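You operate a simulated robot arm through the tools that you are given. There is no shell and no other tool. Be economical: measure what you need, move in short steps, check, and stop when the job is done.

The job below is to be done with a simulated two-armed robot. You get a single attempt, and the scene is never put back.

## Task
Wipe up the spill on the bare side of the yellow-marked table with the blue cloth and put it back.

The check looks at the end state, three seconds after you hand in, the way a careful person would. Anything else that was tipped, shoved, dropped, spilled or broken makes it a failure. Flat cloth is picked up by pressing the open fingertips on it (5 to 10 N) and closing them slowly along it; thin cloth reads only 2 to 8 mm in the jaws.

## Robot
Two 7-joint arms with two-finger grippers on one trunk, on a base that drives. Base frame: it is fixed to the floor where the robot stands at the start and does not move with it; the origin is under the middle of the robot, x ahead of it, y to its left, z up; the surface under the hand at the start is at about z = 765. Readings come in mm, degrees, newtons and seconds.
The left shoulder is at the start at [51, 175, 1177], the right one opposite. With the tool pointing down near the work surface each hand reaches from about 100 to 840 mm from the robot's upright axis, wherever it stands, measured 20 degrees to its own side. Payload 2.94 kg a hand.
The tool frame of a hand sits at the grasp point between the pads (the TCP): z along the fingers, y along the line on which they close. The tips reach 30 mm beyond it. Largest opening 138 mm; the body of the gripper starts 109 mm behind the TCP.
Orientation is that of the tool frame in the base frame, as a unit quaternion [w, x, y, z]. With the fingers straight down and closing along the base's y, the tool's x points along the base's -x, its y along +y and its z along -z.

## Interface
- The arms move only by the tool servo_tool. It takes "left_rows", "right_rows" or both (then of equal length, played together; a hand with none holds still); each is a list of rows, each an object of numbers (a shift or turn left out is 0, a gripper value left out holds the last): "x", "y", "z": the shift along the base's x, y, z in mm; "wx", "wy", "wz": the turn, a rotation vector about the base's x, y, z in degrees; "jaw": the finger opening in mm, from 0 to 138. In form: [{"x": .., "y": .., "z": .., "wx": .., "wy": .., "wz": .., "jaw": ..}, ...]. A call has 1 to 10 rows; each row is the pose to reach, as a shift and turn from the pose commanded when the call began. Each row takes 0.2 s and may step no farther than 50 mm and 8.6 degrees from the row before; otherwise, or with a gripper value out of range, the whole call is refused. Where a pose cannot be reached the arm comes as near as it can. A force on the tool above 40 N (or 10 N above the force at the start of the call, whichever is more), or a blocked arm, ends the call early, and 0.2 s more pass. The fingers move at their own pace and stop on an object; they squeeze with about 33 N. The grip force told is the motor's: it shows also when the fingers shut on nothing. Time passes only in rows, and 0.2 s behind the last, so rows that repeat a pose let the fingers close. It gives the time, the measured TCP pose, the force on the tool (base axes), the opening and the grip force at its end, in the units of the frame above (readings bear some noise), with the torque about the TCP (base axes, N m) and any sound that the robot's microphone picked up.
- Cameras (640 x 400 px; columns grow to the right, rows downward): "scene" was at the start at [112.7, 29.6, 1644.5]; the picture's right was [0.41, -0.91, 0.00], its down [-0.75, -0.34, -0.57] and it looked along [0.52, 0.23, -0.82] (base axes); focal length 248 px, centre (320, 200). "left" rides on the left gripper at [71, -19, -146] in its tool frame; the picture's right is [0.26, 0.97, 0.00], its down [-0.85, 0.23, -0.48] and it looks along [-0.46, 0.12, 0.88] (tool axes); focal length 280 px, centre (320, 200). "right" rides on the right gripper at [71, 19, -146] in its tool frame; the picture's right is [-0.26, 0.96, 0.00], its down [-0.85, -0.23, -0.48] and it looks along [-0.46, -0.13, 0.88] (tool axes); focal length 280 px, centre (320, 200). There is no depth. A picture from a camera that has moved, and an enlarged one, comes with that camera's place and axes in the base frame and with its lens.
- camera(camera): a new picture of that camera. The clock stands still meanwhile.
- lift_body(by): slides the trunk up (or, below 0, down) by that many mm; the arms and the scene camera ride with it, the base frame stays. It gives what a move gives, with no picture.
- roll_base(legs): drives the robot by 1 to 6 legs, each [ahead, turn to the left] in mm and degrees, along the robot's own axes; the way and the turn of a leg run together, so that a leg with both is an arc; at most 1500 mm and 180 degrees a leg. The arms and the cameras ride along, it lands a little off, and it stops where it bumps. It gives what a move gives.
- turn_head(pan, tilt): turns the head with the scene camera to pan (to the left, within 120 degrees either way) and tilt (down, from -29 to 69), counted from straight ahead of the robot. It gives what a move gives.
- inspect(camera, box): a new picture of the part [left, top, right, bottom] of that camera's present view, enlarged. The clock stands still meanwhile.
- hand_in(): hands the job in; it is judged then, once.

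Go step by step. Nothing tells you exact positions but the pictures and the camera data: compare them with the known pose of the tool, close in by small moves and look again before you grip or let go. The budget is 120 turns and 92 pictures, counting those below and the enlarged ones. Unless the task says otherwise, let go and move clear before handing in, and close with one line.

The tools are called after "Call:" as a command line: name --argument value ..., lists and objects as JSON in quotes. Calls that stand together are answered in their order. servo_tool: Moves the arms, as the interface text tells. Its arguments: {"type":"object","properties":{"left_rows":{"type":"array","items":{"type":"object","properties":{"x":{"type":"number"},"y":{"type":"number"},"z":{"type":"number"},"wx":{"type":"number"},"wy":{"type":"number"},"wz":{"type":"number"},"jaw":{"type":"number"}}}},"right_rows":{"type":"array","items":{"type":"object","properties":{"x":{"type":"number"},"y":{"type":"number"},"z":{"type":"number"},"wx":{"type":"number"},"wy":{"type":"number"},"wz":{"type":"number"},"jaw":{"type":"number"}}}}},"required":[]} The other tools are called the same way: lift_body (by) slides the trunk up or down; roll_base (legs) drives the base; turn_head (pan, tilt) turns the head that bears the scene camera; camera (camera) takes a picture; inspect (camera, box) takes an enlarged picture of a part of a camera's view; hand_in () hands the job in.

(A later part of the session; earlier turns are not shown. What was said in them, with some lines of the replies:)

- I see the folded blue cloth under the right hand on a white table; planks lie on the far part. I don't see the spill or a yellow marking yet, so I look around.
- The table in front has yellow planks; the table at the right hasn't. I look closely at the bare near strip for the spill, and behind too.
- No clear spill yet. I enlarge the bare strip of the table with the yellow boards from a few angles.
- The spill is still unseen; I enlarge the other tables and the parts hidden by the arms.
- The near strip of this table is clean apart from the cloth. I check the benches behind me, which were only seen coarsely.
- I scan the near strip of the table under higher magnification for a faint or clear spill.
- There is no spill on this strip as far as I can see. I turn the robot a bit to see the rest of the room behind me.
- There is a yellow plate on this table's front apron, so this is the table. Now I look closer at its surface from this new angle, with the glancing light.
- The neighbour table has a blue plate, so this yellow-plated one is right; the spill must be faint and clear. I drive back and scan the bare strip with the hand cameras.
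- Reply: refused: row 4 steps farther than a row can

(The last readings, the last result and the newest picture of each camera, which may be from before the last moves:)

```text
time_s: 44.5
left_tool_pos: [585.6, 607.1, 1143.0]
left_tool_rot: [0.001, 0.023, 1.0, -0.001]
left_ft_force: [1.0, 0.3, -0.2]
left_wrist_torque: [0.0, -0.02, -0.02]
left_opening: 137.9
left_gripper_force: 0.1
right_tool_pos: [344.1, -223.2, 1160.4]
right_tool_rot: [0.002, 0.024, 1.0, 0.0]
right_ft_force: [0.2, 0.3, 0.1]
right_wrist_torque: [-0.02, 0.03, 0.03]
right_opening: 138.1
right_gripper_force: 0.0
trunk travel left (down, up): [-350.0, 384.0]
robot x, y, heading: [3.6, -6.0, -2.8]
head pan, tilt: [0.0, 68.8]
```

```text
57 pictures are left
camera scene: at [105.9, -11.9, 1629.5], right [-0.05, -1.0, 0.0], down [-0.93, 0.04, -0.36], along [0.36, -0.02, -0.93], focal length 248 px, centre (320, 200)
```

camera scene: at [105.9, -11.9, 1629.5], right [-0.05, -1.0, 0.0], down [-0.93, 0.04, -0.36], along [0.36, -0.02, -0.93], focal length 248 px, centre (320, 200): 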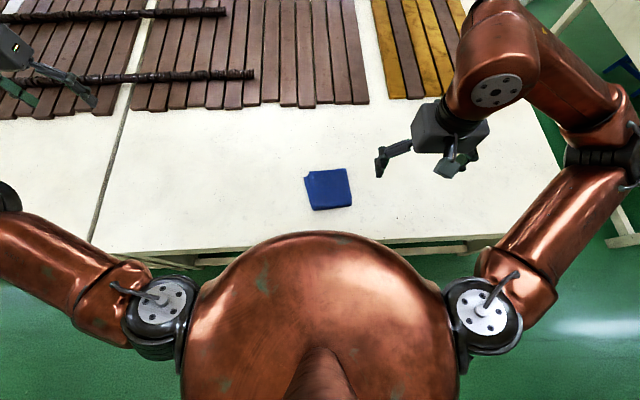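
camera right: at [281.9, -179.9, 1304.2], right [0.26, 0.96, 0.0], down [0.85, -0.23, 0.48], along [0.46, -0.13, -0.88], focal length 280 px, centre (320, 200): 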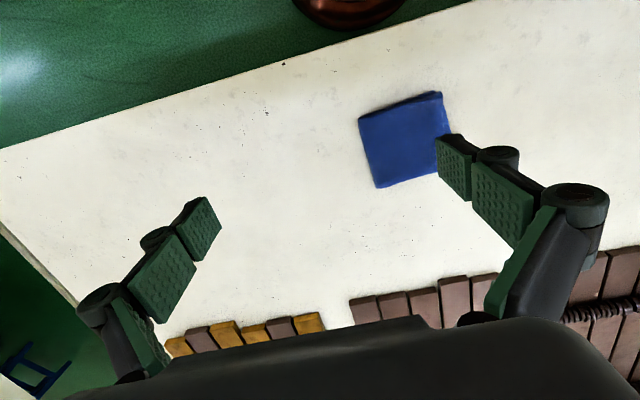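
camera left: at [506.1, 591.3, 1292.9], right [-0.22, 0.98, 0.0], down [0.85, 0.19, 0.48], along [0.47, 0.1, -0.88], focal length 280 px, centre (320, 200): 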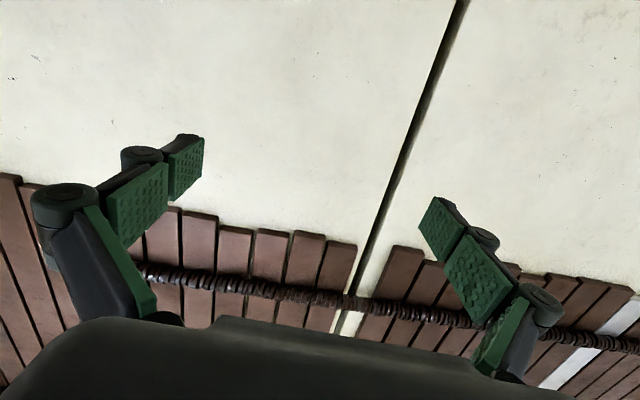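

A small glittering patch shows at the top of the left camera pictures, around (480, 355): likely a clear spill. I bring the left hand camera above it.

Call:
servo_tool --left_rows '[{"y": -45}, {"y": -90}, {"y": -135}, {"y": -180}, {"y": -225, "x": -10}, {"y": -235, "x": -30, "z": -40}, {"y": -235, "x": -50, "z": -80}, {"y": -235, "x": -50, "z": -80}]'

Call:
camera --camera "left"

Call:
inspect --camera "left" --box '[200, 0, 440, 150]'

Call:
inspect --camera "scene" --box '[120, 110, 320, 235]'

```text
time_s: 46.3
left_tool_pos: [534.7, 370.1, 1064.4]
left_tool_rot: [0.001, 0.023, 1.0, 0.0]
left_ft_force: [0.3, 0.2, 0.0]
left_wrist_torque: [-0.02, -0.01, -0.03]
left_opening: 137.9
left_gripper_force: 0.1
right_tool_pos: [344.0, -224.4, 1160.2]
right_tool_rot: [0.001, 0.024, 1.0, 0.0]
right_ft_force: [0.4, -0.1, 0.7]
right_wrist_torque: [-0.02, 0.02, -0.03]
right_opening: 138.1
right_gripper_force: 0.0
trunk travel left (down, up): [-350.0, 384.0]
robot x, y, heading: [1.4, -6.9, -2.6]
head pan, tilt: [0.0, 68.8]
```

```text
56 pictures are left
camera left: at [460.4, 355.2, 1210.6], right [-0.22, 0.98, 0.0], down [0.86, 0.19, 0.48], along [0.47, 0.1, -0.88], focal length 280 px, centre (320, 200)
```

left: 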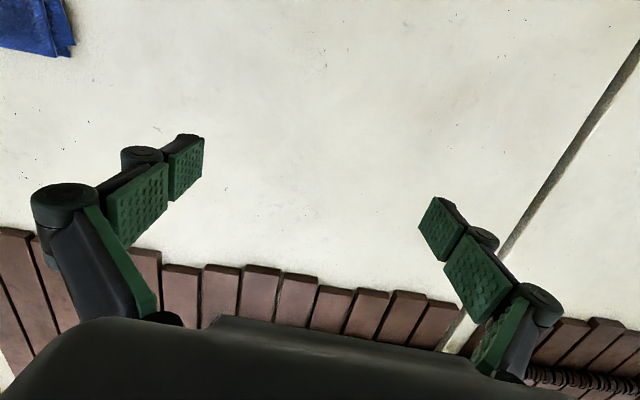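

```text
2.67 times, centred on (320, 75) of left
camera zoom: at [460.4, 355.2, 1210.6], right [-0.22, 0.98, 0.0], down [0.86, 0.19, 0.48], along [0.47, 0.1, -0.88], focal length 748 px, centre (320, 533)
```

zoom: 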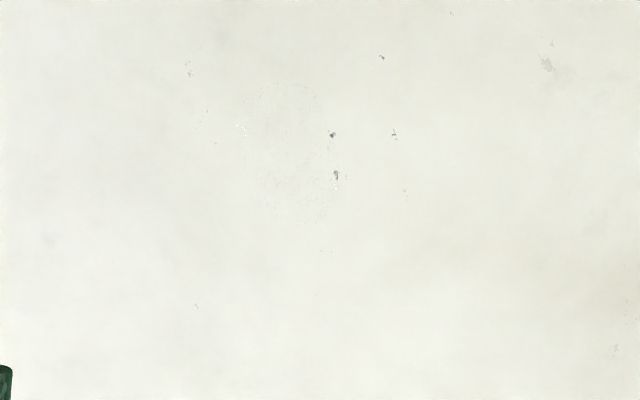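

```text
3.20 times, centred on (220, 172) of scene
camera zoom: at [106.3, -12.4, 1629.5], right [-0.05, -1.0, 0.0], down [-0.93, 0.04, -0.36], along [0.36, -0.02, -0.93], focal length 794 px, centre (640, 288)
```

zoom: 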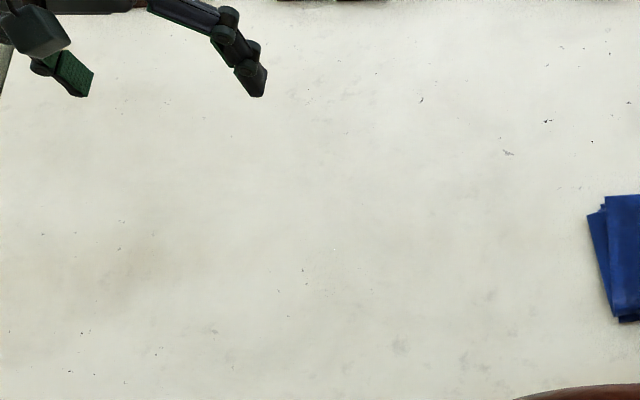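

A faint, clear, roundish film shows near (476, 341). I lower the camera for a closer look.

Call:
servo_tool --left_rows '[{"z": -45}, {"z": -90}, {"z": -135}, {"z": -180}, {"z": -180}]'

Call:
inspect --camera "left" --box '[160, 0, 480, 200]'

```text
time_s: 47.5
left_tool_pos: [535.1, 371.8, 879.8]
left_tool_rot: [0.002, 0.023, 1.0, -0.001]
left_ft_force: [0.5, 0.1, 0.2]
left_wrist_torque: [0.0, 0.02, -0.02]
left_opening: 138.0
left_gripper_force: 0.1
right_tool_pos: [343.4, -223.9, 1160.0]
right_tool_rot: [0.002, 0.023, 1.0, 0.0]
right_ft_force: [-0.2, -0.3, -0.5]
right_wrist_torque: [0.01, 0.0, 0.02]
right_opening: 138.1
right_gripper_force: 0.0
trunk travel left (down, up): [-350.0, 384.0]
robot x, y, heading: [0.9, -6.7, -2.8]
head pan, tilt: [0.0, 68.8]
```

```text
2.00 times, centred on (320, 100) of left
camera zoom: at [460.5, 356.6, 1026.8], right [-0.22, 0.98, 0.0], down [0.86, 0.19, 0.48], along [0.47, 0.1, -0.88], focal length 561 px, centre (320, 400)
```

zoom: 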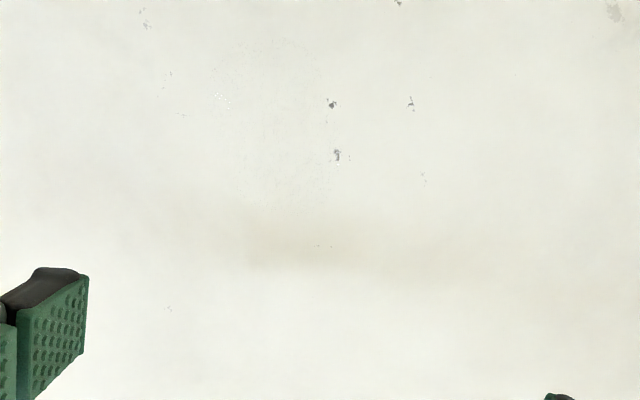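

The spill is a clear, faint oval about x 447–510, y 313–362. The cloth is about a 150 mm square centred near (480, -66). I bring the left hand over the cloth and move the right arm aside.

Call:
servo_tool --left_rows '[{"z": 45}, {"z": 85, "y": -20}, {"z": 85, "y": -65}, {"z": 85, "y": -110}, {"z": 85, "y": -155}, {"z": 85, "y": -200}, {"z": 85, "y": -245}, {"z": 85, "y": -290, "x": -10}, {"z": 85, "y": -330, "x": -25}, {"z": 85, "y": -370, "x": -40}]' --right_rows '[{"y": -25}, {"y": -50}, {"y": -75}, {"y": -100}, {"y": -125}, {"y": -150}, {"y": -170}, {"y": -180}, {"y": -190}, {"y": -200}]'

Call:
servo_tool --left_rows '[{"y": -40, "x": -10}, {"y": -70, "x": -15}, {"y": -70, "x": -15, "jaw": 70}, {"y": -70, "x": -15}]'

Call:
camera --camera "left"

Call:
camera --camera "scene"

```text
time_s: 49.7
left_tool_pos: [496.2, 1.1, 966.0]
left_tool_rot: [0.001, 0.023, 1.0, 0.002]
left_ft_force: [-0.3, 0.3, 0.0]
left_wrist_torque: [0.04, 0.01, 0.01]
left_opening: 138.2
left_gripper_force: 0.0
right_tool_pos: [345.7, -427.7, 1159.6]
right_tool_rot: [0.002, 0.023, 1.0, 0.002]
right_ft_force: [0.9, 0.2, -0.2]
right_wrist_torque: [0.03, -0.03, 0.0]
right_opening: 137.9
right_gripper_force: 0.2
trunk travel left (down, up): [-350.0, 384.0]
robot x, y, heading: [1.5, -7.8, -2.7]
head pan, tilt: [0.0, 68.8]
```

```text
time_s: 50.7
left_tool_pos: [483.0, -70.0, 967.3]
left_tool_rot: [0.001, 0.022, 1.0, 0.001]
left_ft_force: [0.3, 0.5, 0.2]
left_wrist_torque: [0.0, -0.02, -0.01]
left_opening: 84.1
left_gripper_force: 1.4
right_tool_pos: [345.6, -425.7, 1159.3]
right_tool_rot: [0.002, 0.024, 1.0, 0.0]
right_ft_force: [0.7, -0.2, -0.8]
right_wrist_torque: [-0.01, 0.01, -0.01]
right_opening: 138.1
right_gripper_force: 0.0
trunk travel left (down, up): [-350.0, 384.0]
robot x, y, heading: [6.0, -6.7, -2.8]
head pan, tilt: [0.0, 68.8]
```

```text
52 pictures are left
camera left: at [408.8, -84.4, 1114.3], right [-0.22, 0.98, 0.0], down [0.86, 0.19, 0.48], along [0.47, 0.1, -0.88], focal length 280 px, centre (320, 200)
```

left: 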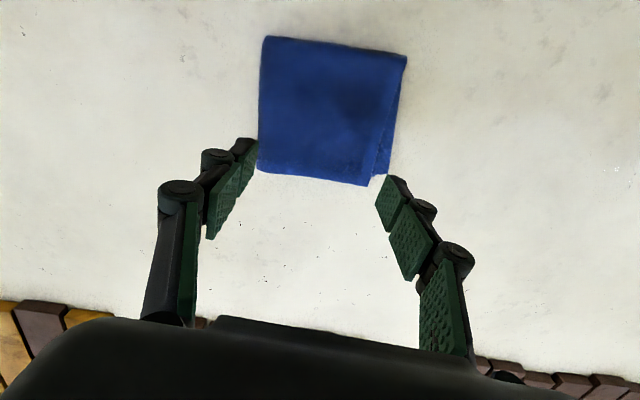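

```text
51 pictures are left
camera scene: at [106.0, -13.4, 1629.5], right [-0.05, -1.0, 0.0], down [-0.93, 0.04, -0.36], along [0.36, -0.02, -0.93], focal length 248 px, centre (320, 200)
```

scene: 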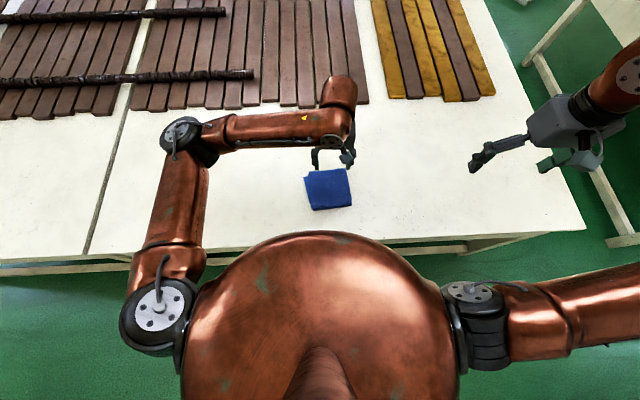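

The cloth's top face is centred at about (483, -64). I lower the half-open fingers close to it, then press.

Call:
servo_tool --left_rows '[{"z": -45, "y": 5}, {"z": -90, "y": 5}, {"z": -130, "y": 5}, {"z": -145, "y": 5}, {"z": -145, "y": 5}]'

Call:
servo_tool --left_rows '[{"z": -4}, {"z": -8}, {"z": -8}]'

Call:
camera --camera "left"

```text
time_s: 51.9
left_tool_pos: [480.5, -63.7, 820.8]
left_tool_rot: [0.002, 0.024, 1.0, 0.0]
left_ft_force: [0.1, 0.4, 0.5]
left_wrist_torque: [0.0, 0.0, 0.01]
left_opening: 70.1
left_gripper_force: 0.0
right_tool_pos: [344.7, -427.6, 1160.0]
right_tool_rot: [0.001, 0.024, 1.0, 0.0]
right_ft_force: [-1.2, 0.1, -0.3]
right_wrist_torque: [-0.01, 0.01, -0.01]
right_opening: 137.8
right_gripper_force: 0.0
trunk travel left (down, up): [-350.0, 384.0]
robot x, y, heading: [2.4, -5.1, -2.9]
head pan, tilt: [0.0, 68.8]
```

```text
time_s: 52.7
left_tool_pos: [482.4, -64.3, 812.8]
left_tool_rot: [0.0, 0.024, 1.0, 0.0]
left_ft_force: [-0.2, 0.2, 0.3]
left_wrist_torque: [-0.02, 0.02, 0.01]
left_opening: 70.1
left_gripper_force: 0.1
right_tool_pos: [343.6, -427.2, 1159.8]
right_tool_rot: [0.002, 0.023, 1.0, 0.0]
right_ft_force: [0.3, 0.1, 0.0]
right_wrist_torque: [0.02, -0.01, 0.01]
right_opening: 138.0
right_gripper_force: 0.0
trunk travel left (down, up): [-350.0, 384.0]
robot x, y, heading: [2.3, -6.6, -2.9]
head pan, tilt: [0.0, 68.8]
```

```text
50 pictures are left
camera left: at [408.3, -78.5, 960.6], right [-0.22, 0.98, 0.0], down [0.86, 0.19, 0.48], along [0.47, 0.1, -0.88], focal length 280 px, centre (320, 200)
```

left: 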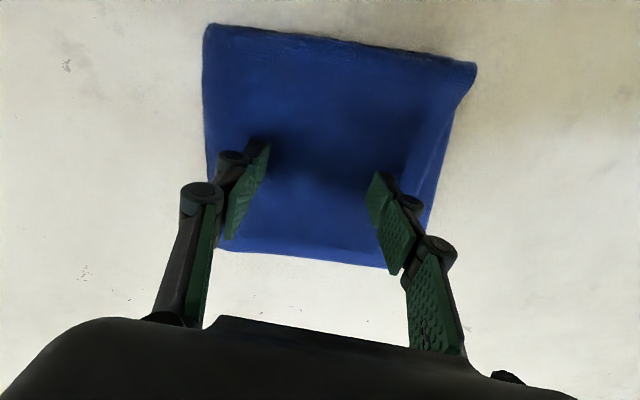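

The fingers are centred over the cloth and just above it; I press on in millimetres.

Call:
servo_tool --left_rows '[{"z": -2}, {"z": -4}, {"z": -4}]'

Call:
servo_tool --left_rows '[{"z": -2}, {"z": -4}, {"z": -4}]'

```text
time_s: 53.5
left_tool_pos: [481.4, -63.0, 809.3]
left_tool_rot: [0.002, 0.023, 1.0, 0.002]
left_ft_force: [0.2, 0.6, 1.6]
left_wrist_torque: [0.0, -0.04, 0.0]
left_opening: 69.9
left_gripper_force: 0.0
right_tool_pos: [344.7, -425.9, 1160.0]
right_tool_rot: [0.002, 0.024, 1.0, 0.0]
right_ft_force: [-0.4, 0.7, -1.1]
right_wrist_torque: [0.01, 0.03, 0.01]
right_opening: 138.0
right_gripper_force: 0.0
trunk travel left (down, up): [-350.0, 384.0]
robot x, y, heading: [2.3, -5.5, -2.7]
head pan, tilt: [0.0, 68.8]
```

```text
time_s: 54.3
left_tool_pos: [482.4, -64.3, 805.6]
left_tool_rot: [0.002, 0.022, 1.0, 0.0]
left_ft_force: [-1.3, -0.3, 5.2]
left_wrist_torque: [0.02, 0.01, 0.0]
left_opening: 70.8
left_gripper_force: 0.2
right_tool_pos: [345.1, -425.7, 1159.6]
right_tool_rot: [0.002, 0.023, 1.0, 0.0]
right_ft_force: [-0.9, -0.3, 0.0]
right_wrist_torque: [0.0, -0.01, -0.01]
right_opening: 137.9
right_gripper_force: 0.1
trunk travel left (down, up): [-350.0, 384.0]
robot x, y, heading: [0.7, -9.1, -2.9]
head pan, tilt: [0.0, 68.8]
```

Contact at 5 N. I press about 2 mm more and close the fingers slowly.

Call:
servo_tool --left_rows '[{"z": -2, "jaw": 64}, {"z": -2, "jaw": 56}, {"z": -2, "jaw": 48}, {"z": -2, "jaw": 40}, {"z": -2, "jaw": 32}, {"z": -2, "jaw": 24}, {"z": -2, "jaw": 16}, {"z": -2, "jaw": 8}, {"z": -2, "jaw": 0}, {"z": -2, "jaw": 0}]'

Call:
servo_tool --left_rows '[{"jaw": 0}, {"jaw": 0}, {"jaw": 0}]'

Call:
camera --camera "left"

```text
time_s: 56.5
left_tool_pos: [481.5, -64.2, 804.2]
left_tool_rot: [0.002, 0.022, 1.0, 0.0]
left_ft_force: [-0.5, -0.3, 12.8]
left_wrist_torque: [-0.01, 0.03, 0.05]
left_opening: 15.0
left_gripper_force: 33.4
right_tool_pos: [343.3, -425.3, 1160.1]
right_tool_rot: [0.002, 0.024, 1.0, 0.0]
right_ft_force: [0.8, 0.3, 0.2]
right_wrist_torque: [0.0, 0.01, 0.05]
right_opening: 137.7
right_gripper_force: 0.0
trunk travel left (down, up): [-350.0, 384.0]
robot x, y, heading: [3.4, -8.0, -2.8]
head pan, tilt: [0.0, 68.8]
```

```text
time_s: 57.3
left_tool_pos: [482.0, -65.3, 804.4]
left_tool_rot: [0.003, 0.023, 1.0, 0.0]
left_ft_force: [-0.7, -1.1, 12.7]
left_wrist_torque: [-0.05, -0.01, 0.02]
left_opening: 15.4
left_gripper_force: 33.4
right_tool_pos: [344.4, -425.4, 1159.7]
right_tool_rot: [0.002, 0.023, 1.0, 0.0]
right_ft_force: [-0.5, 0.3, 0.5]
right_wrist_torque: [0.0, -0.02, 0.03]
right_opening: 138.1
right_gripper_force: 0.1
trunk travel left (down, up): [-350.0, 384.0]
robot x, y, heading: [0.5, -8.0, -2.7]
head pan, tilt: [0.0, 68.8]
```

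```text
49 pictures are left
camera left: at [407.6, -79.8, 951.4], right [-0.22, 0.98, 0.0], down [0.86, 0.19, 0.48], along [0.47, 0.1, -0.88], focal length 280 px, centre (320, 200)
```

left: 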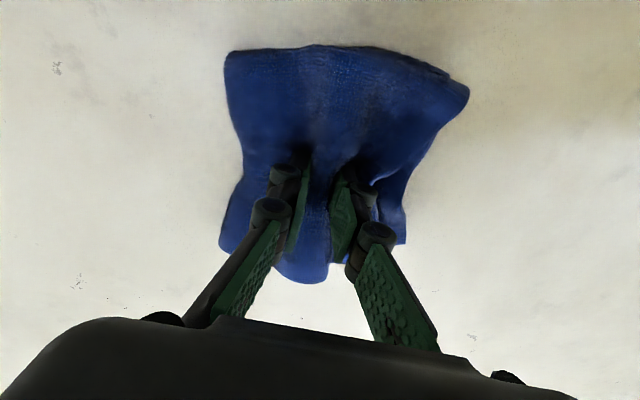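

The whole stack is pinched (15 mm, 33 N). I lift gently and check.

Call:
servo_tool --left_rows '[{"z": 15}, {"z": 35}, {"z": 60}, {"z": 85}, {"z": 85}]'

Call:
camera --camera "left"

Call:
inspect --camera "scene" --box '[200, 80, 440, 230]'

```text
time_s: 58.5
left_tool_pos: [481.6, -65.3, 891.4]
left_tool_rot: [0.001, 0.022, 1.0, 0.0]
left_ft_force: [0.6, -0.5, 0.3]
left_wrist_torque: [0.0, 0.0, 0.09]
left_opening: 14.7
left_gripper_force: 33.0
right_tool_pos: [345.7, -425.7, 1159.0]
right_tool_rot: [0.002, 0.024, 1.0, 0.0]
right_ft_force: [-0.4, 0.9, 0.7]
right_wrist_torque: [-0.02, -0.01, -0.02]
right_opening: 138.0
right_gripper_force: 0.1
trunk travel left (down, up): [-350.0, 384.0]
robot x, y, heading: [-0.8, -7.0, -2.7]
head pan, tilt: [0.0, 68.8]
```

```text
48 pictures are left
camera left: at [407.3, -80.0, 1038.3], right [-0.22, 0.98, 0.0], down [0.86, 0.19, 0.48], along [0.47, 0.1, -0.88], focal length 280 px, centre (320, 200)
```

left: 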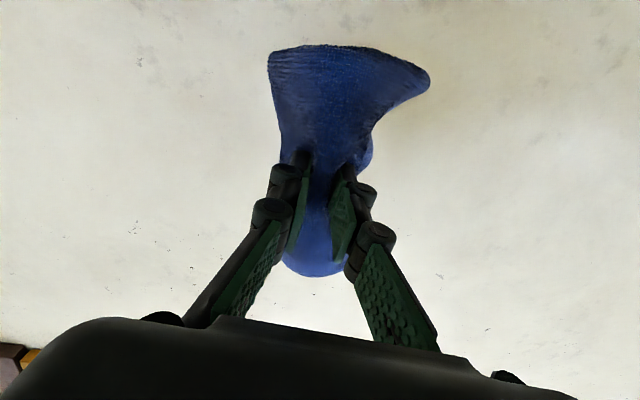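

```text
2.67 times, centred on (320, 155) of scene
camera zoom: at [106.0, -12.8, 1629.5], right [-0.05, -1.0, 0.0], down [-0.93, 0.04, -0.36], along [0.36, -0.02, -0.93], focal length 662 px, centre (320, 320)
```

zoom: 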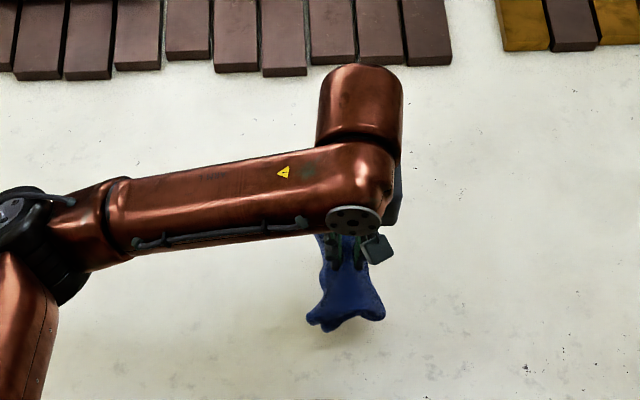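

The cloth is held. I carry it over to the spill.

Call:
servo_tool --left_rows '[{"z": 10, "y": 40}, {"z": 10, "y": 80}, {"z": 10, "y": 120}, {"z": 10, "y": 160}, {"z": 10, "y": 200}, {"z": 10, "y": 240}, {"z": 10, "y": 280}, {"z": 10, "y": 320}, {"z": 10, "y": 360}, {"z": 10, "y": 360}]'

Call:
servo_tool --left_rows '[{"z": -30}, {"z": -55}, {"z": -75}, {"z": -85}, {"z": -90}, {"z": -90}]'

Call:
camera --camera "left"

```text
time_s: 60.7
left_tool_pos: [484.8, 294.6, 901.3]
left_tool_rot: [0.002, 0.023, 1.0, 0.0]
left_ft_force: [-0.4, 0.3, -0.2]
left_wrist_torque: [-0.01, 0.0, 0.11]
left_opening: 14.6
left_gripper_force: 33.0
right_tool_pos: [345.5, -426.8, 1158.6]
right_tool_rot: [0.001, 0.023, 1.0, 0.0]
right_ft_force: [-0.4, -0.3, 0.1]
right_wrist_torque: [0.02, 0.01, -0.02]
right_opening: 137.9
right_gripper_force: 0.0
trunk travel left (down, up): [-350.0, 384.0]
robot x, y, heading: [1.8, -8.0, -2.4]
head pan, tilt: [0.0, 68.8]
```

```text
time_s: 62.1
left_tool_pos: [481.4, 294.5, 810.1]
left_tool_rot: [0.003, 0.023, 1.0, 0.001]
left_ft_force: [-0.6, -1.3, 6.6]
left_wrist_torque: [-0.04, 0.05, 0.04]
left_opening: 14.6
left_gripper_force: 33.4
right_tool_pos: [345.4, -427.4, 1159.2]
right_tool_rot: [0.001, 0.024, 1.0, 0.0]
right_ft_force: [0.4, -0.4, -0.9]
right_wrist_torque: [-0.02, 0.03, 0.05]
right_opening: 138.1
right_gripper_force: 0.1
trunk travel left (down, up): [-350.0, 384.0]
robot x, y, heading: [0.7, -7.2, -2.7]
head pan, tilt: [0.0, 68.8]
```

```text
46 pictures are left
camera left: at [407.7, 280.1, 958.4], right [-0.22, 0.98, 0.0], down [0.86, 0.19, 0.48], along [0.47, 0.1, -0.88], focal length 280 px, centre (320, 200)
```

left: 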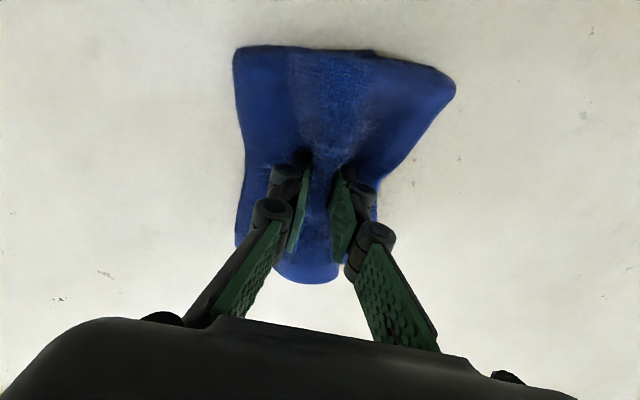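

The cloth is down at the spill's edge with 6.6 N. I sweep back and forth in several lanes with light pressure.

Call:
servo_tool --left_rows '[{"z": -3, "y": 20}, {"z": -3, "y": 45}, {"z": -3, "y": 70}, {"z": -3, "y": 95}, {"z": -3, "y": 95, "x": -30}, {"z": -3, "y": 70, "x": -30}, {"z": -3, "y": 45, "x": -30}, {"z": -3, "y": 20, "x": -30}, {"z": -3, "y": 0, "x": -30}, {"z": -3, "y": 0, "x": 0}]'

Call:
servo_tool --left_rows '[{"x": 30}, {"x": 30, "y": 25}, {"x": 30, "y": 50}, {"x": 30, "y": 75}, {"x": 30, "y": 95}, {"x": 0, "y": 95}, {"x": 0, "y": 70}, {"x": 0, "y": 45}, {"x": 0, "y": 20}, {"x": 0, "y": 0}]'

Call:
servo_tool --left_rows '[{"x": -25, "y": 10}, {"x": -50, "y": 20}, {"x": -50, "y": 40}, {"x": -20, "y": 40}, {"x": 20, "y": 40}, {"x": 40, "y": 50}, {"x": 10, "y": 60}, {"x": -30, "y": 60}, {"x": -50, "y": 70}, {"x": -50, "y": 70}]'

```text
time_s: 64.3
left_tool_pos: [478.2, 295.3, 807.6]
left_tool_rot: [0.001, 0.024, 1.0, -0.001]
left_ft_force: [-6.5, -3.5, 23.6]
left_wrist_torque: [-0.12, 0.13, 0.09]
left_opening: 14.4
left_gripper_force: 33.6
right_tool_pos: [345.0, -428.0, 1160.0]
right_tool_rot: [0.002, 0.023, 1.0, 0.001]
right_ft_force: [0.2, 0.0, 0.6]
right_wrist_torque: [0.0, 0.04, 0.01]
right_opening: 138.0
right_gripper_force: 0.1
trunk travel left (down, up): [-350.0, 384.0]
robot x, y, heading: [4.8, -7.2, -2.6]
head pan, tilt: [0.0, 68.8]
```

```text
time_s: 66.5
left_tool_pos: [479.8, 294.8, 807.6]
left_tool_rot: [0.002, 0.023, 1.0, 0.001]
left_ft_force: [0.4, 4.0, 11.0]
left_wrist_torque: [0.11, -0.06, 0.11]
left_opening: 14.7
left_gripper_force: 32.9
right_tool_pos: [343.8, -425.4, 1159.5]
right_tool_rot: [0.002, 0.023, 1.0, 0.001]
right_ft_force: [0.4, 0.1, -0.2]
right_wrist_torque: [0.0, -0.04, 0.0]
right_opening: 138.1
right_gripper_force: 0.1
trunk travel left (down, up): [-350.0, 384.0]
robot x, y, heading: [6.4, -8.2, -2.7]
head pan, tilt: [0.0, 68.8]
```

```text
time_s: 68.7
left_tool_pos: [430.9, 364.6, 809.0]
left_tool_rot: [0.002, 0.024, 1.0, 0.0]
left_ft_force: [3.0, -1.8, 13.2]
left_wrist_torque: [-0.02, -0.12, 0.05]
left_opening: 14.8
left_gripper_force: 33.5
right_tool_pos: [345.1, -426.6, 1159.1]
right_tool_rot: [0.001, 0.024, 1.0, 0.0]
right_ft_force: [0.0, 0.7, 0.1]
right_wrist_torque: [0.02, -0.01, 0.01]
right_opening: 138.2
right_gripper_force: 0.1
trunk travel left (down, up): [-350.0, 384.0]
robot x, y, heading: [3.2, -9.6, -2.6]
head pan, tilt: [0.0, 68.8]
```

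I lift the cloth and look at the spot from beside it.

Call:
servo_tool --left_rows '[{"z": 30}, {"z": 70, "y": 20}, {"z": 100, "y": 60, "x": 20}, {"z": 110, "y": 100, "x": 50}, {"z": 110, "y": 110, "x": 80}, {"z": 110, "y": 110, "x": 80}]'

Call:
camera --camera "left"

Call:
inspect --camera "left" --box '[20, 0, 270, 156]'

```text
refused: row 3 steps farther than a row can; nothing moved
```

```text
45 pictures are left
camera left: at [356.5, 349.5, 955.5], right [-0.22, 0.98, 0.0], down [0.86, 0.19, 0.48], along [0.47, 0.1, -0.88], focal length 280 px, centre (320, 200)
```

left: 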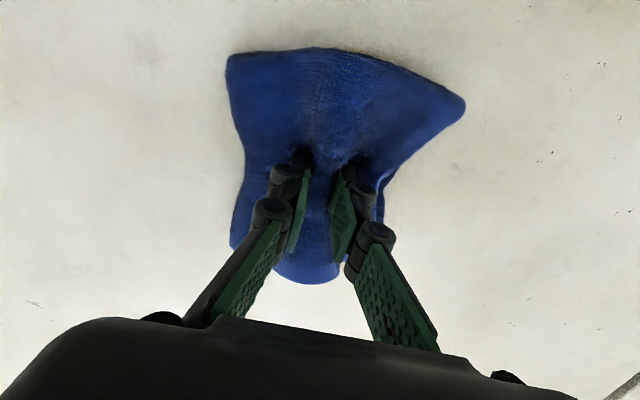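

```text
2.56 times, centred on (145, 78) of left
camera zoom: at [356.5, 349.5, 955.5], right [-0.22, 0.98, 0.0], down [0.86, 0.19, 0.48], along [0.47, 0.1, -0.88], focal length 718 px, centre (768, 512)
```

zoom: 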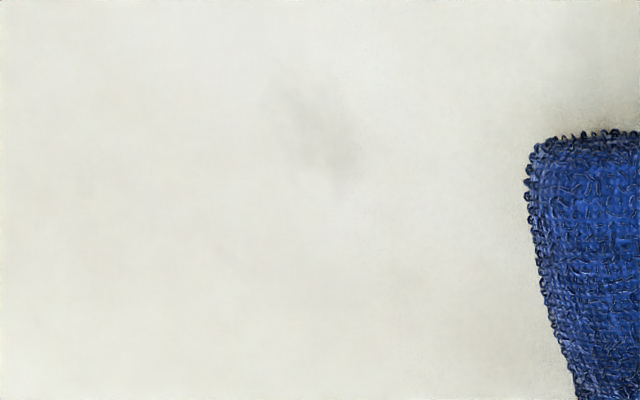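

Call:
servo_tool --left_rows '[{"z": 30}, {"z": 70, "y": 10}, {"z": 95, "y": 40, "x": 20}, {"z": 110, "y": 70, "x": 50}, {"z": 110, "y": 95, "x": 80}, {"z": 110, "y": 110, "x": 100}, {"z": 110, "y": 110, "x": 100}]'

Call:
camera --camera "left"

Call:
inspect --camera "left" --box '[20, 0, 270, 156]'

```text
time_s: 70.3
left_tool_pos: [526.3, 475.7, 913.6]
left_tool_rot: [0.002, 0.023, 1.0, 0.001]
left_ft_force: [-0.5, 0.0, -0.9]
left_wrist_torque: [-0.01, -0.02, 0.04]
left_opening: 14.8
left_gripper_force: 33.2
right_tool_pos: [344.8, -425.5, 1159.9]
right_tool_rot: [0.003, 0.022, 1.0, 0.001]
right_ft_force: [-0.4, -0.3, 0.4]
right_wrist_torque: [-0.02, -0.03, 0.0]
right_opening: 138.0
right_gripper_force: 0.1
trunk travel left (down, up): [-350.0, 384.0]
robot x, y, heading: [2.8, -5.3, -3.0]
head pan, tilt: [0.0, 68.8]
```

```text
43 pictures are left
camera left: at [452.4, 460.6, 1061.2], right [-0.22, 0.98, 0.0], down [0.86, 0.19, 0.48], along [0.47, 0.1, -0.88], focal length 280 px, centre (320, 200)
```

left: 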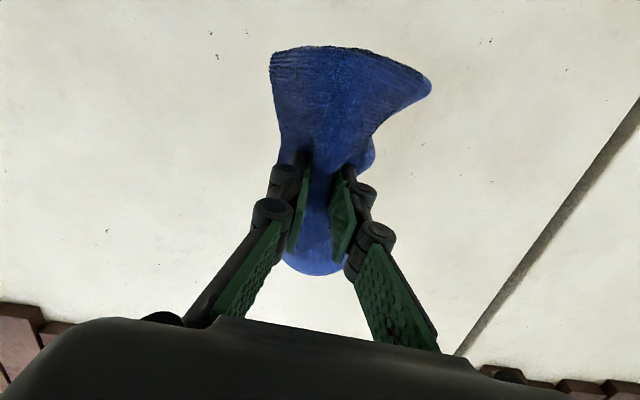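

```text
2.56 times, centred on (145, 78) of left
camera zoom: at [452.4, 460.6, 1061.2], right [-0.22, 0.98, 0.0], down [0.86, 0.19, 0.48], along [0.47, 0.1, -0.88], focal length 718 px, centre (768, 512)
```

zoom: 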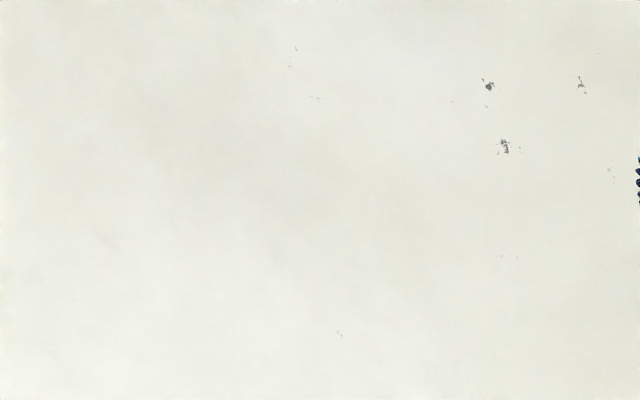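

The glittering outline is gone; only the table's old specks remain. On the way back I check the middle strip for further patches.

Call:
servo_tool --left_rows '[{"y": -45}, {"y": -90}, {"y": -135}, {"y": -180}, {"y": -225}, {"y": -260, "x": -20}, {"y": -260, "x": -45}, {"y": -260, "x": -45}]'

Call:
inspect --camera "left" --box '[360, 0, 640, 175]'

Call:
inspect --camera "left" --box '[0, 0, 280, 175]'

```text
time_s: 72.1
left_tool_pos: [485.4, 218.9, 919.4]
left_tool_rot: [0.001, 0.023, 1.0, 0.001]
left_ft_force: [0.0, 0.3, -0.1]
left_wrist_torque: [0.03, 0.0, 0.08]
left_opening: 14.7
left_gripper_force: 32.9
right_tool_pos: [346.1, -426.2, 1159.3]
right_tool_rot: [0.001, 0.023, 1.0, 0.0]
right_ft_force: [-0.4, -1.7, -0.5]
right_wrist_torque: [-0.01, 0.02, -0.02]
right_opening: 138.0
right_gripper_force: 0.1
trunk travel left (down, up): [-350.0, 384.0]
robot x, y, heading: [4.2, -2.0, -2.8]
head pan, tilt: [0.0, 68.8]
```

```text
2.29 times, centred on (500, 88) of left
camera zoom: at [412.1, 203.4, 1065.8], right [-0.22, 0.98, 0.0], down [0.86, 0.19, 0.48], along [0.47, 0.1, -0.88], focal length 641 px, centre (-91, 457)
```

zoom: 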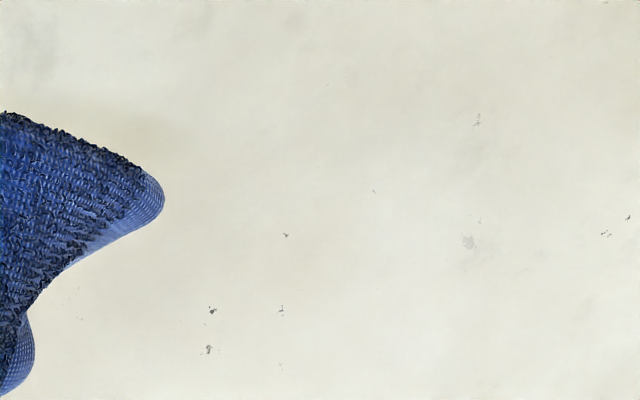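

```text
2.29 times, centred on (140, 88) of left
camera zoom: at [412.1, 203.4, 1065.8], right [-0.22, 0.98, 0.0], down [0.86, 0.19, 0.48], along [0.47, 0.1, -0.88], focal length 641 px, centre (731, 457)
```

zoom: 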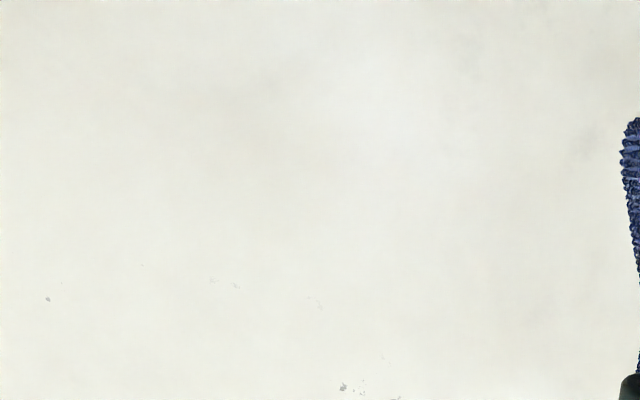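

The strip is clean. I take the cloth back to its original place with the same hand pose.

Call:
servo_tool --left_rows '[{"y": -40}, {"y": -80}, {"y": -120}, {"y": -160}, {"y": -200}, {"y": -240}, {"y": -280, "x": -5}, {"y": -280, "x": -5, "z": -25}, {"y": -280, "x": -5, "z": -50}, {"y": -280, "x": -5, "z": -50}]'

Call:
servo_tool --left_rows '[{"z": -15}, {"z": -30}, {"z": -42}, {"z": -52}, {"z": -58}, {"z": -58}]'

Call:
camera --camera "left"

```text
time_s: 74.3
left_tool_pos: [480.0, -64.8, 867.3]
left_tool_rot: [0.001, 0.023, 1.0, 0.0]
left_ft_force: [-0.2, -0.3, -1.0]
left_wrist_torque: [-0.06, 0.02, 0.07]
left_opening: 15.1
left_gripper_force: 33.1
right_tool_pos: [344.5, -426.5, 1161.1]
right_tool_rot: [0.002, 0.023, 1.0, 0.0]
right_ft_force: [-0.4, 0.2, 0.0]
right_wrist_torque: [-0.01, 0.0, 0.0]
right_opening: 138.1
right_gripper_force: 0.0
trunk travel left (down, up): [-350.0, 384.0]
robot x, y, heading: [1.5, -5.4, -2.5]
head pan, tilt: [0.0, 68.8]
```

```text
time_s: 75.7
left_tool_pos: [480.5, -65.5, 812.0]
left_tool_rot: [0.001, 0.024, 1.0, 0.0]
left_ft_force: [-2.0, 0.1, 11.9]
left_wrist_torque: [-0.1, 0.07, 0.05]
left_opening: 14.5
left_gripper_force: 32.6
right_tool_pos: [344.1, -426.8, 1160.0]
right_tool_rot: [0.002, 0.024, 1.0, 0.001]
right_ft_force: [1.2, -0.5, 0.1]
right_wrist_torque: [0.0, -0.01, -0.02]
right_opening: 138.1
right_gripper_force: 0.0
trunk travel left (down, up): [-350.0, 384.0]
robot x, y, heading: [-0.0, -10.4, -2.6]
head pan, tilt: [0.0, 68.8]
```

```text
39 pictures are left
camera left: at [406.9, -80.2, 957.8], right [-0.22, 0.98, 0.0], down [0.86, 0.19, 0.48], along [0.47, 0.1, -0.88], focal length 280 px, centre (320, 200)
```

left: 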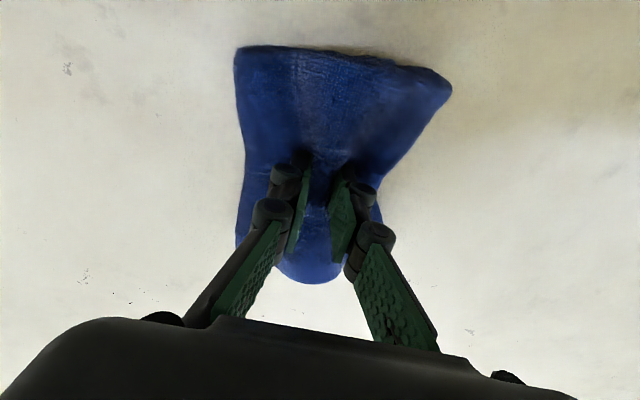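

The cloth is down at its place. I open slowly with light pressure, so that it spreads out again, then rise.

Call:
servo_tool --left_rows '[{"jaw": 22}, {"jaw": 30, "z": -1}, {"jaw": 38, "z": -3}, {"jaw": 46, "z": -4}, {"jaw": 54, "z": -5}, {"jaw": 62, "z": -5}, {"jaw": 70, "z": -5}, {"jaw": 76, "z": -5}, {"jaw": 76, "z": -5}]'

Call:
servo_tool --left_rows '[{"z": 8}, {"z": 20}, {"z": 50}, {"z": 95}, {"z": 130}, {"z": 150}, {"z": 150}]'

Call:
camera --camera "left"

```text
time_s: 77.7
left_tool_pos: [481.5, -64.6, 804.1]
left_tool_rot: [0.001, 0.022, 1.0, 0.0]
left_ft_force: [-0.1, -0.4, 3.4]
left_wrist_torque: [-0.02, 0.01, 0.0]
left_opening: 78.9
left_gripper_force: 2.0
right_tool_pos: [344.5, -426.6, 1158.9]
right_tool_rot: [0.002, 0.023, 1.0, 0.0]
right_ft_force: [1.1, 0.4, 0.7]
right_wrist_torque: [0.0, 0.0, 0.02]
right_opening: 138.1
right_gripper_force: 0.1
trunk travel left (down, up): [-350.0, 384.0]
robot x, y, heading: [3.2, -7.8, -2.8]
head pan, tilt: [0.0, 68.8]
```

```text
time_s: 79.3
left_tool_pos: [482.5, -66.0, 953.7]
left_tool_rot: [0.001, 0.022, 1.0, 0.0]
left_ft_force: [-0.1, 0.5, 0.1]
left_wrist_torque: [0.02, -0.02, -0.06]
left_opening: 76.0
left_gripper_force: 0.1
right_tool_pos: [345.6, -426.9, 1159.7]
right_tool_rot: [0.002, 0.023, 1.0, 0.0]
right_ft_force: [0.4, 0.4, 0.3]
right_wrist_torque: [0.0, 0.0, 0.01]
right_opening: 137.7
right_gripper_force: 0.0
trunk travel left (down, up): [-350.0, 384.0]
robot x, y, heading: [2.6, -4.1, -2.7]
head pan, tilt: [0.0, 68.8]
```

```text
38 pictures are left
camera left: at [408.1, -80.2, 1100.3], right [-0.22, 0.98, 0.0], down [0.86, 0.19, 0.48], along [0.47, 0.1, -0.88], focal length 280 px, centre (320, 200)
```

left: 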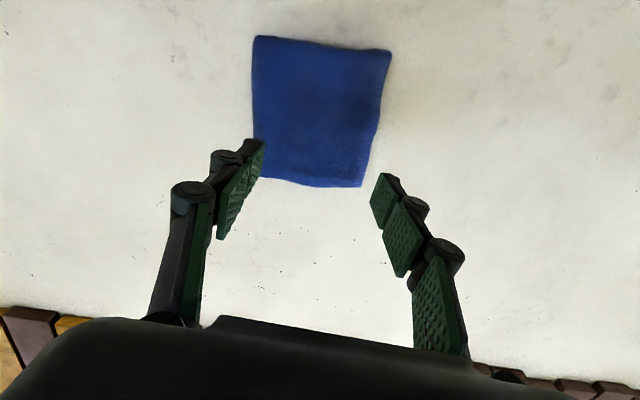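

The cloth lies flat and neat in its old place. I move the left hand away and check the wiped spot once more with a clear view.

Call:
servo_tool --left_rows '[{"y": 45, "z": 15}, {"y": 90, "z": 15}, {"y": 135, "z": 15}, {"y": 180, "z": 15}, {"y": 225, "z": 15}, {"y": 270, "z": 15}, {"y": 315, "z": 15}, {"y": 360, "x": 10, "z": 15}, {"y": 400, "x": 30, "z": 10}, {"y": 438, "x": 53}]'

Call:
servo_tool --left_rows '[{"z": -40, "jaw": 138}, {"z": -75}, {"z": -75}]'

Call:
inspect --camera "left" --box '[160, 0, 480, 200]'

Call:
inspect --camera "scene" --box '[100, 90, 420, 290]'

```text
time_s: 81.5
left_tool_pos: [534.2, 374.7, 955.3]
left_tool_rot: [0.001, 0.024, 1.0, 0.0]
left_ft_force: [-0.1, 0.6, 0.0]
left_wrist_torque: [-0.01, 0.01, -0.03]
left_opening: 76.1
left_gripper_force: 0.0
right_tool_pos: [346.0, -425.0, 1160.8]
right_tool_rot: [0.0, 0.023, 1.0, 0.0]
right_ft_force: [0.4, 0.0, -0.1]
right_wrist_torque: [0.01, 0.01, 0.0]
right_opening: 137.9
right_gripper_force: 0.1
trunk travel left (down, up): [-350.0, 384.0]
robot x, y, heading: [6.6, -7.0, -2.8]
head pan, tilt: [0.0, 68.8]
```

```text
time_s: 82.3
left_tool_pos: [536.3, 374.8, 881.7]
left_tool_rot: [0.002, 0.022, 1.0, 0.0]
left_ft_force: [-0.3, 0.5, 1.0]
left_wrist_torque: [-0.01, 0.02, 0.06]
left_opening: 137.9
left_gripper_force: 0.0
right_tool_pos: [344.9, -425.0, 1160.1]
right_tool_rot: [0.001, 0.024, 1.0, 0.0]
right_ft_force: [0.8, -0.1, -0.3]
right_wrist_torque: [-0.01, 0.02, -0.03]
right_opening: 138.0
right_gripper_force: 0.1
trunk travel left (down, up): [-350.0, 384.0]
robot x, y, heading: [-0.3, -7.9, -2.8]
head pan, tilt: [0.0, 68.8]
```

```text
2.00 times, centred on (320, 100) of left
camera zoom: at [462.7, 359.3, 1028.2], right [-0.22, 0.98, 0.0], down [0.86, 0.19, 0.48], along [0.47, 0.1, -0.88], focal length 561 px, centre (320, 400)
```

zoom: 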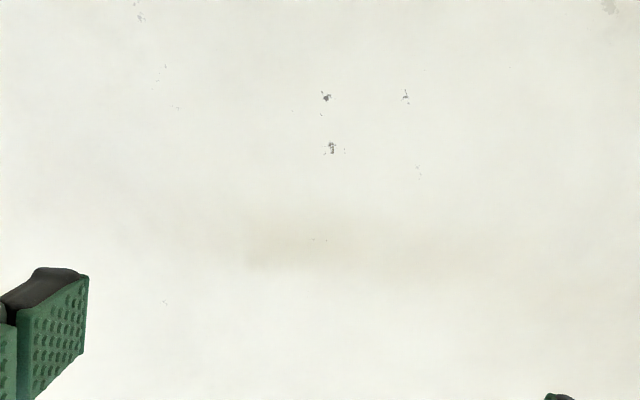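

```text
2.00 times, centred on (260, 190) of scene
camera zoom: at [105.6, -12.5, 1629.6], right [-0.05, -1.0, 0.0], down [-0.93, 0.04, -0.36], along [0.36, -0.02, -0.93], focal length 496 px, centre (440, 220)
```

zoom: 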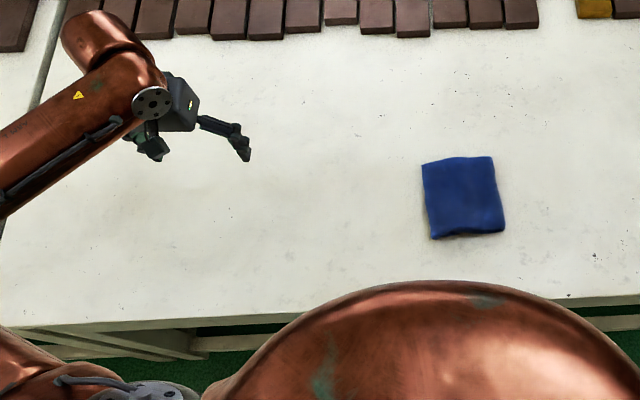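

The spill's glittering outline is gone and the cloth lies flat where it was. I raise the left hand clear and hand in.

Call:
servo_tool --left_rows '[{"z": 40}, {"z": 80}, {"z": 120}, {"z": 120}]'

Call:
hand_in

```text
time_s: 83.3
left_tool_pos: [537.6, 372.7, 1003.1]
left_tool_rot: [0.001, 0.023, 1.0, 0.0]
left_ft_force: [0.1, 0.7, 0.6]
left_wrist_torque: [-0.04, -0.02, 0.02]
left_opening: 138.0
left_gripper_force: 0.1
right_tool_pos: [345.4, -424.8, 1159.0]
right_tool_rot: [0.001, 0.023, 1.0, -0.001]
right_ft_force: [-0.3, 0.8, 0.4]
right_wrist_torque: [-0.01, 0.01, 0.02]
right_opening: 138.2
right_gripper_force: 0.1
trunk travel left (down, up): [-350.0, 384.0]
robot x, y, heading: [-0.5, -5.4, -2.7]
head pan, tilt: [0.0, 68.8]
```

```text
The job is handed in.
```

I wiped up the faint, clear spill I found on the bare near side of the yellow-marked table, laid the blue cloth flat back in its place, moved both hands clear and handed the job in.
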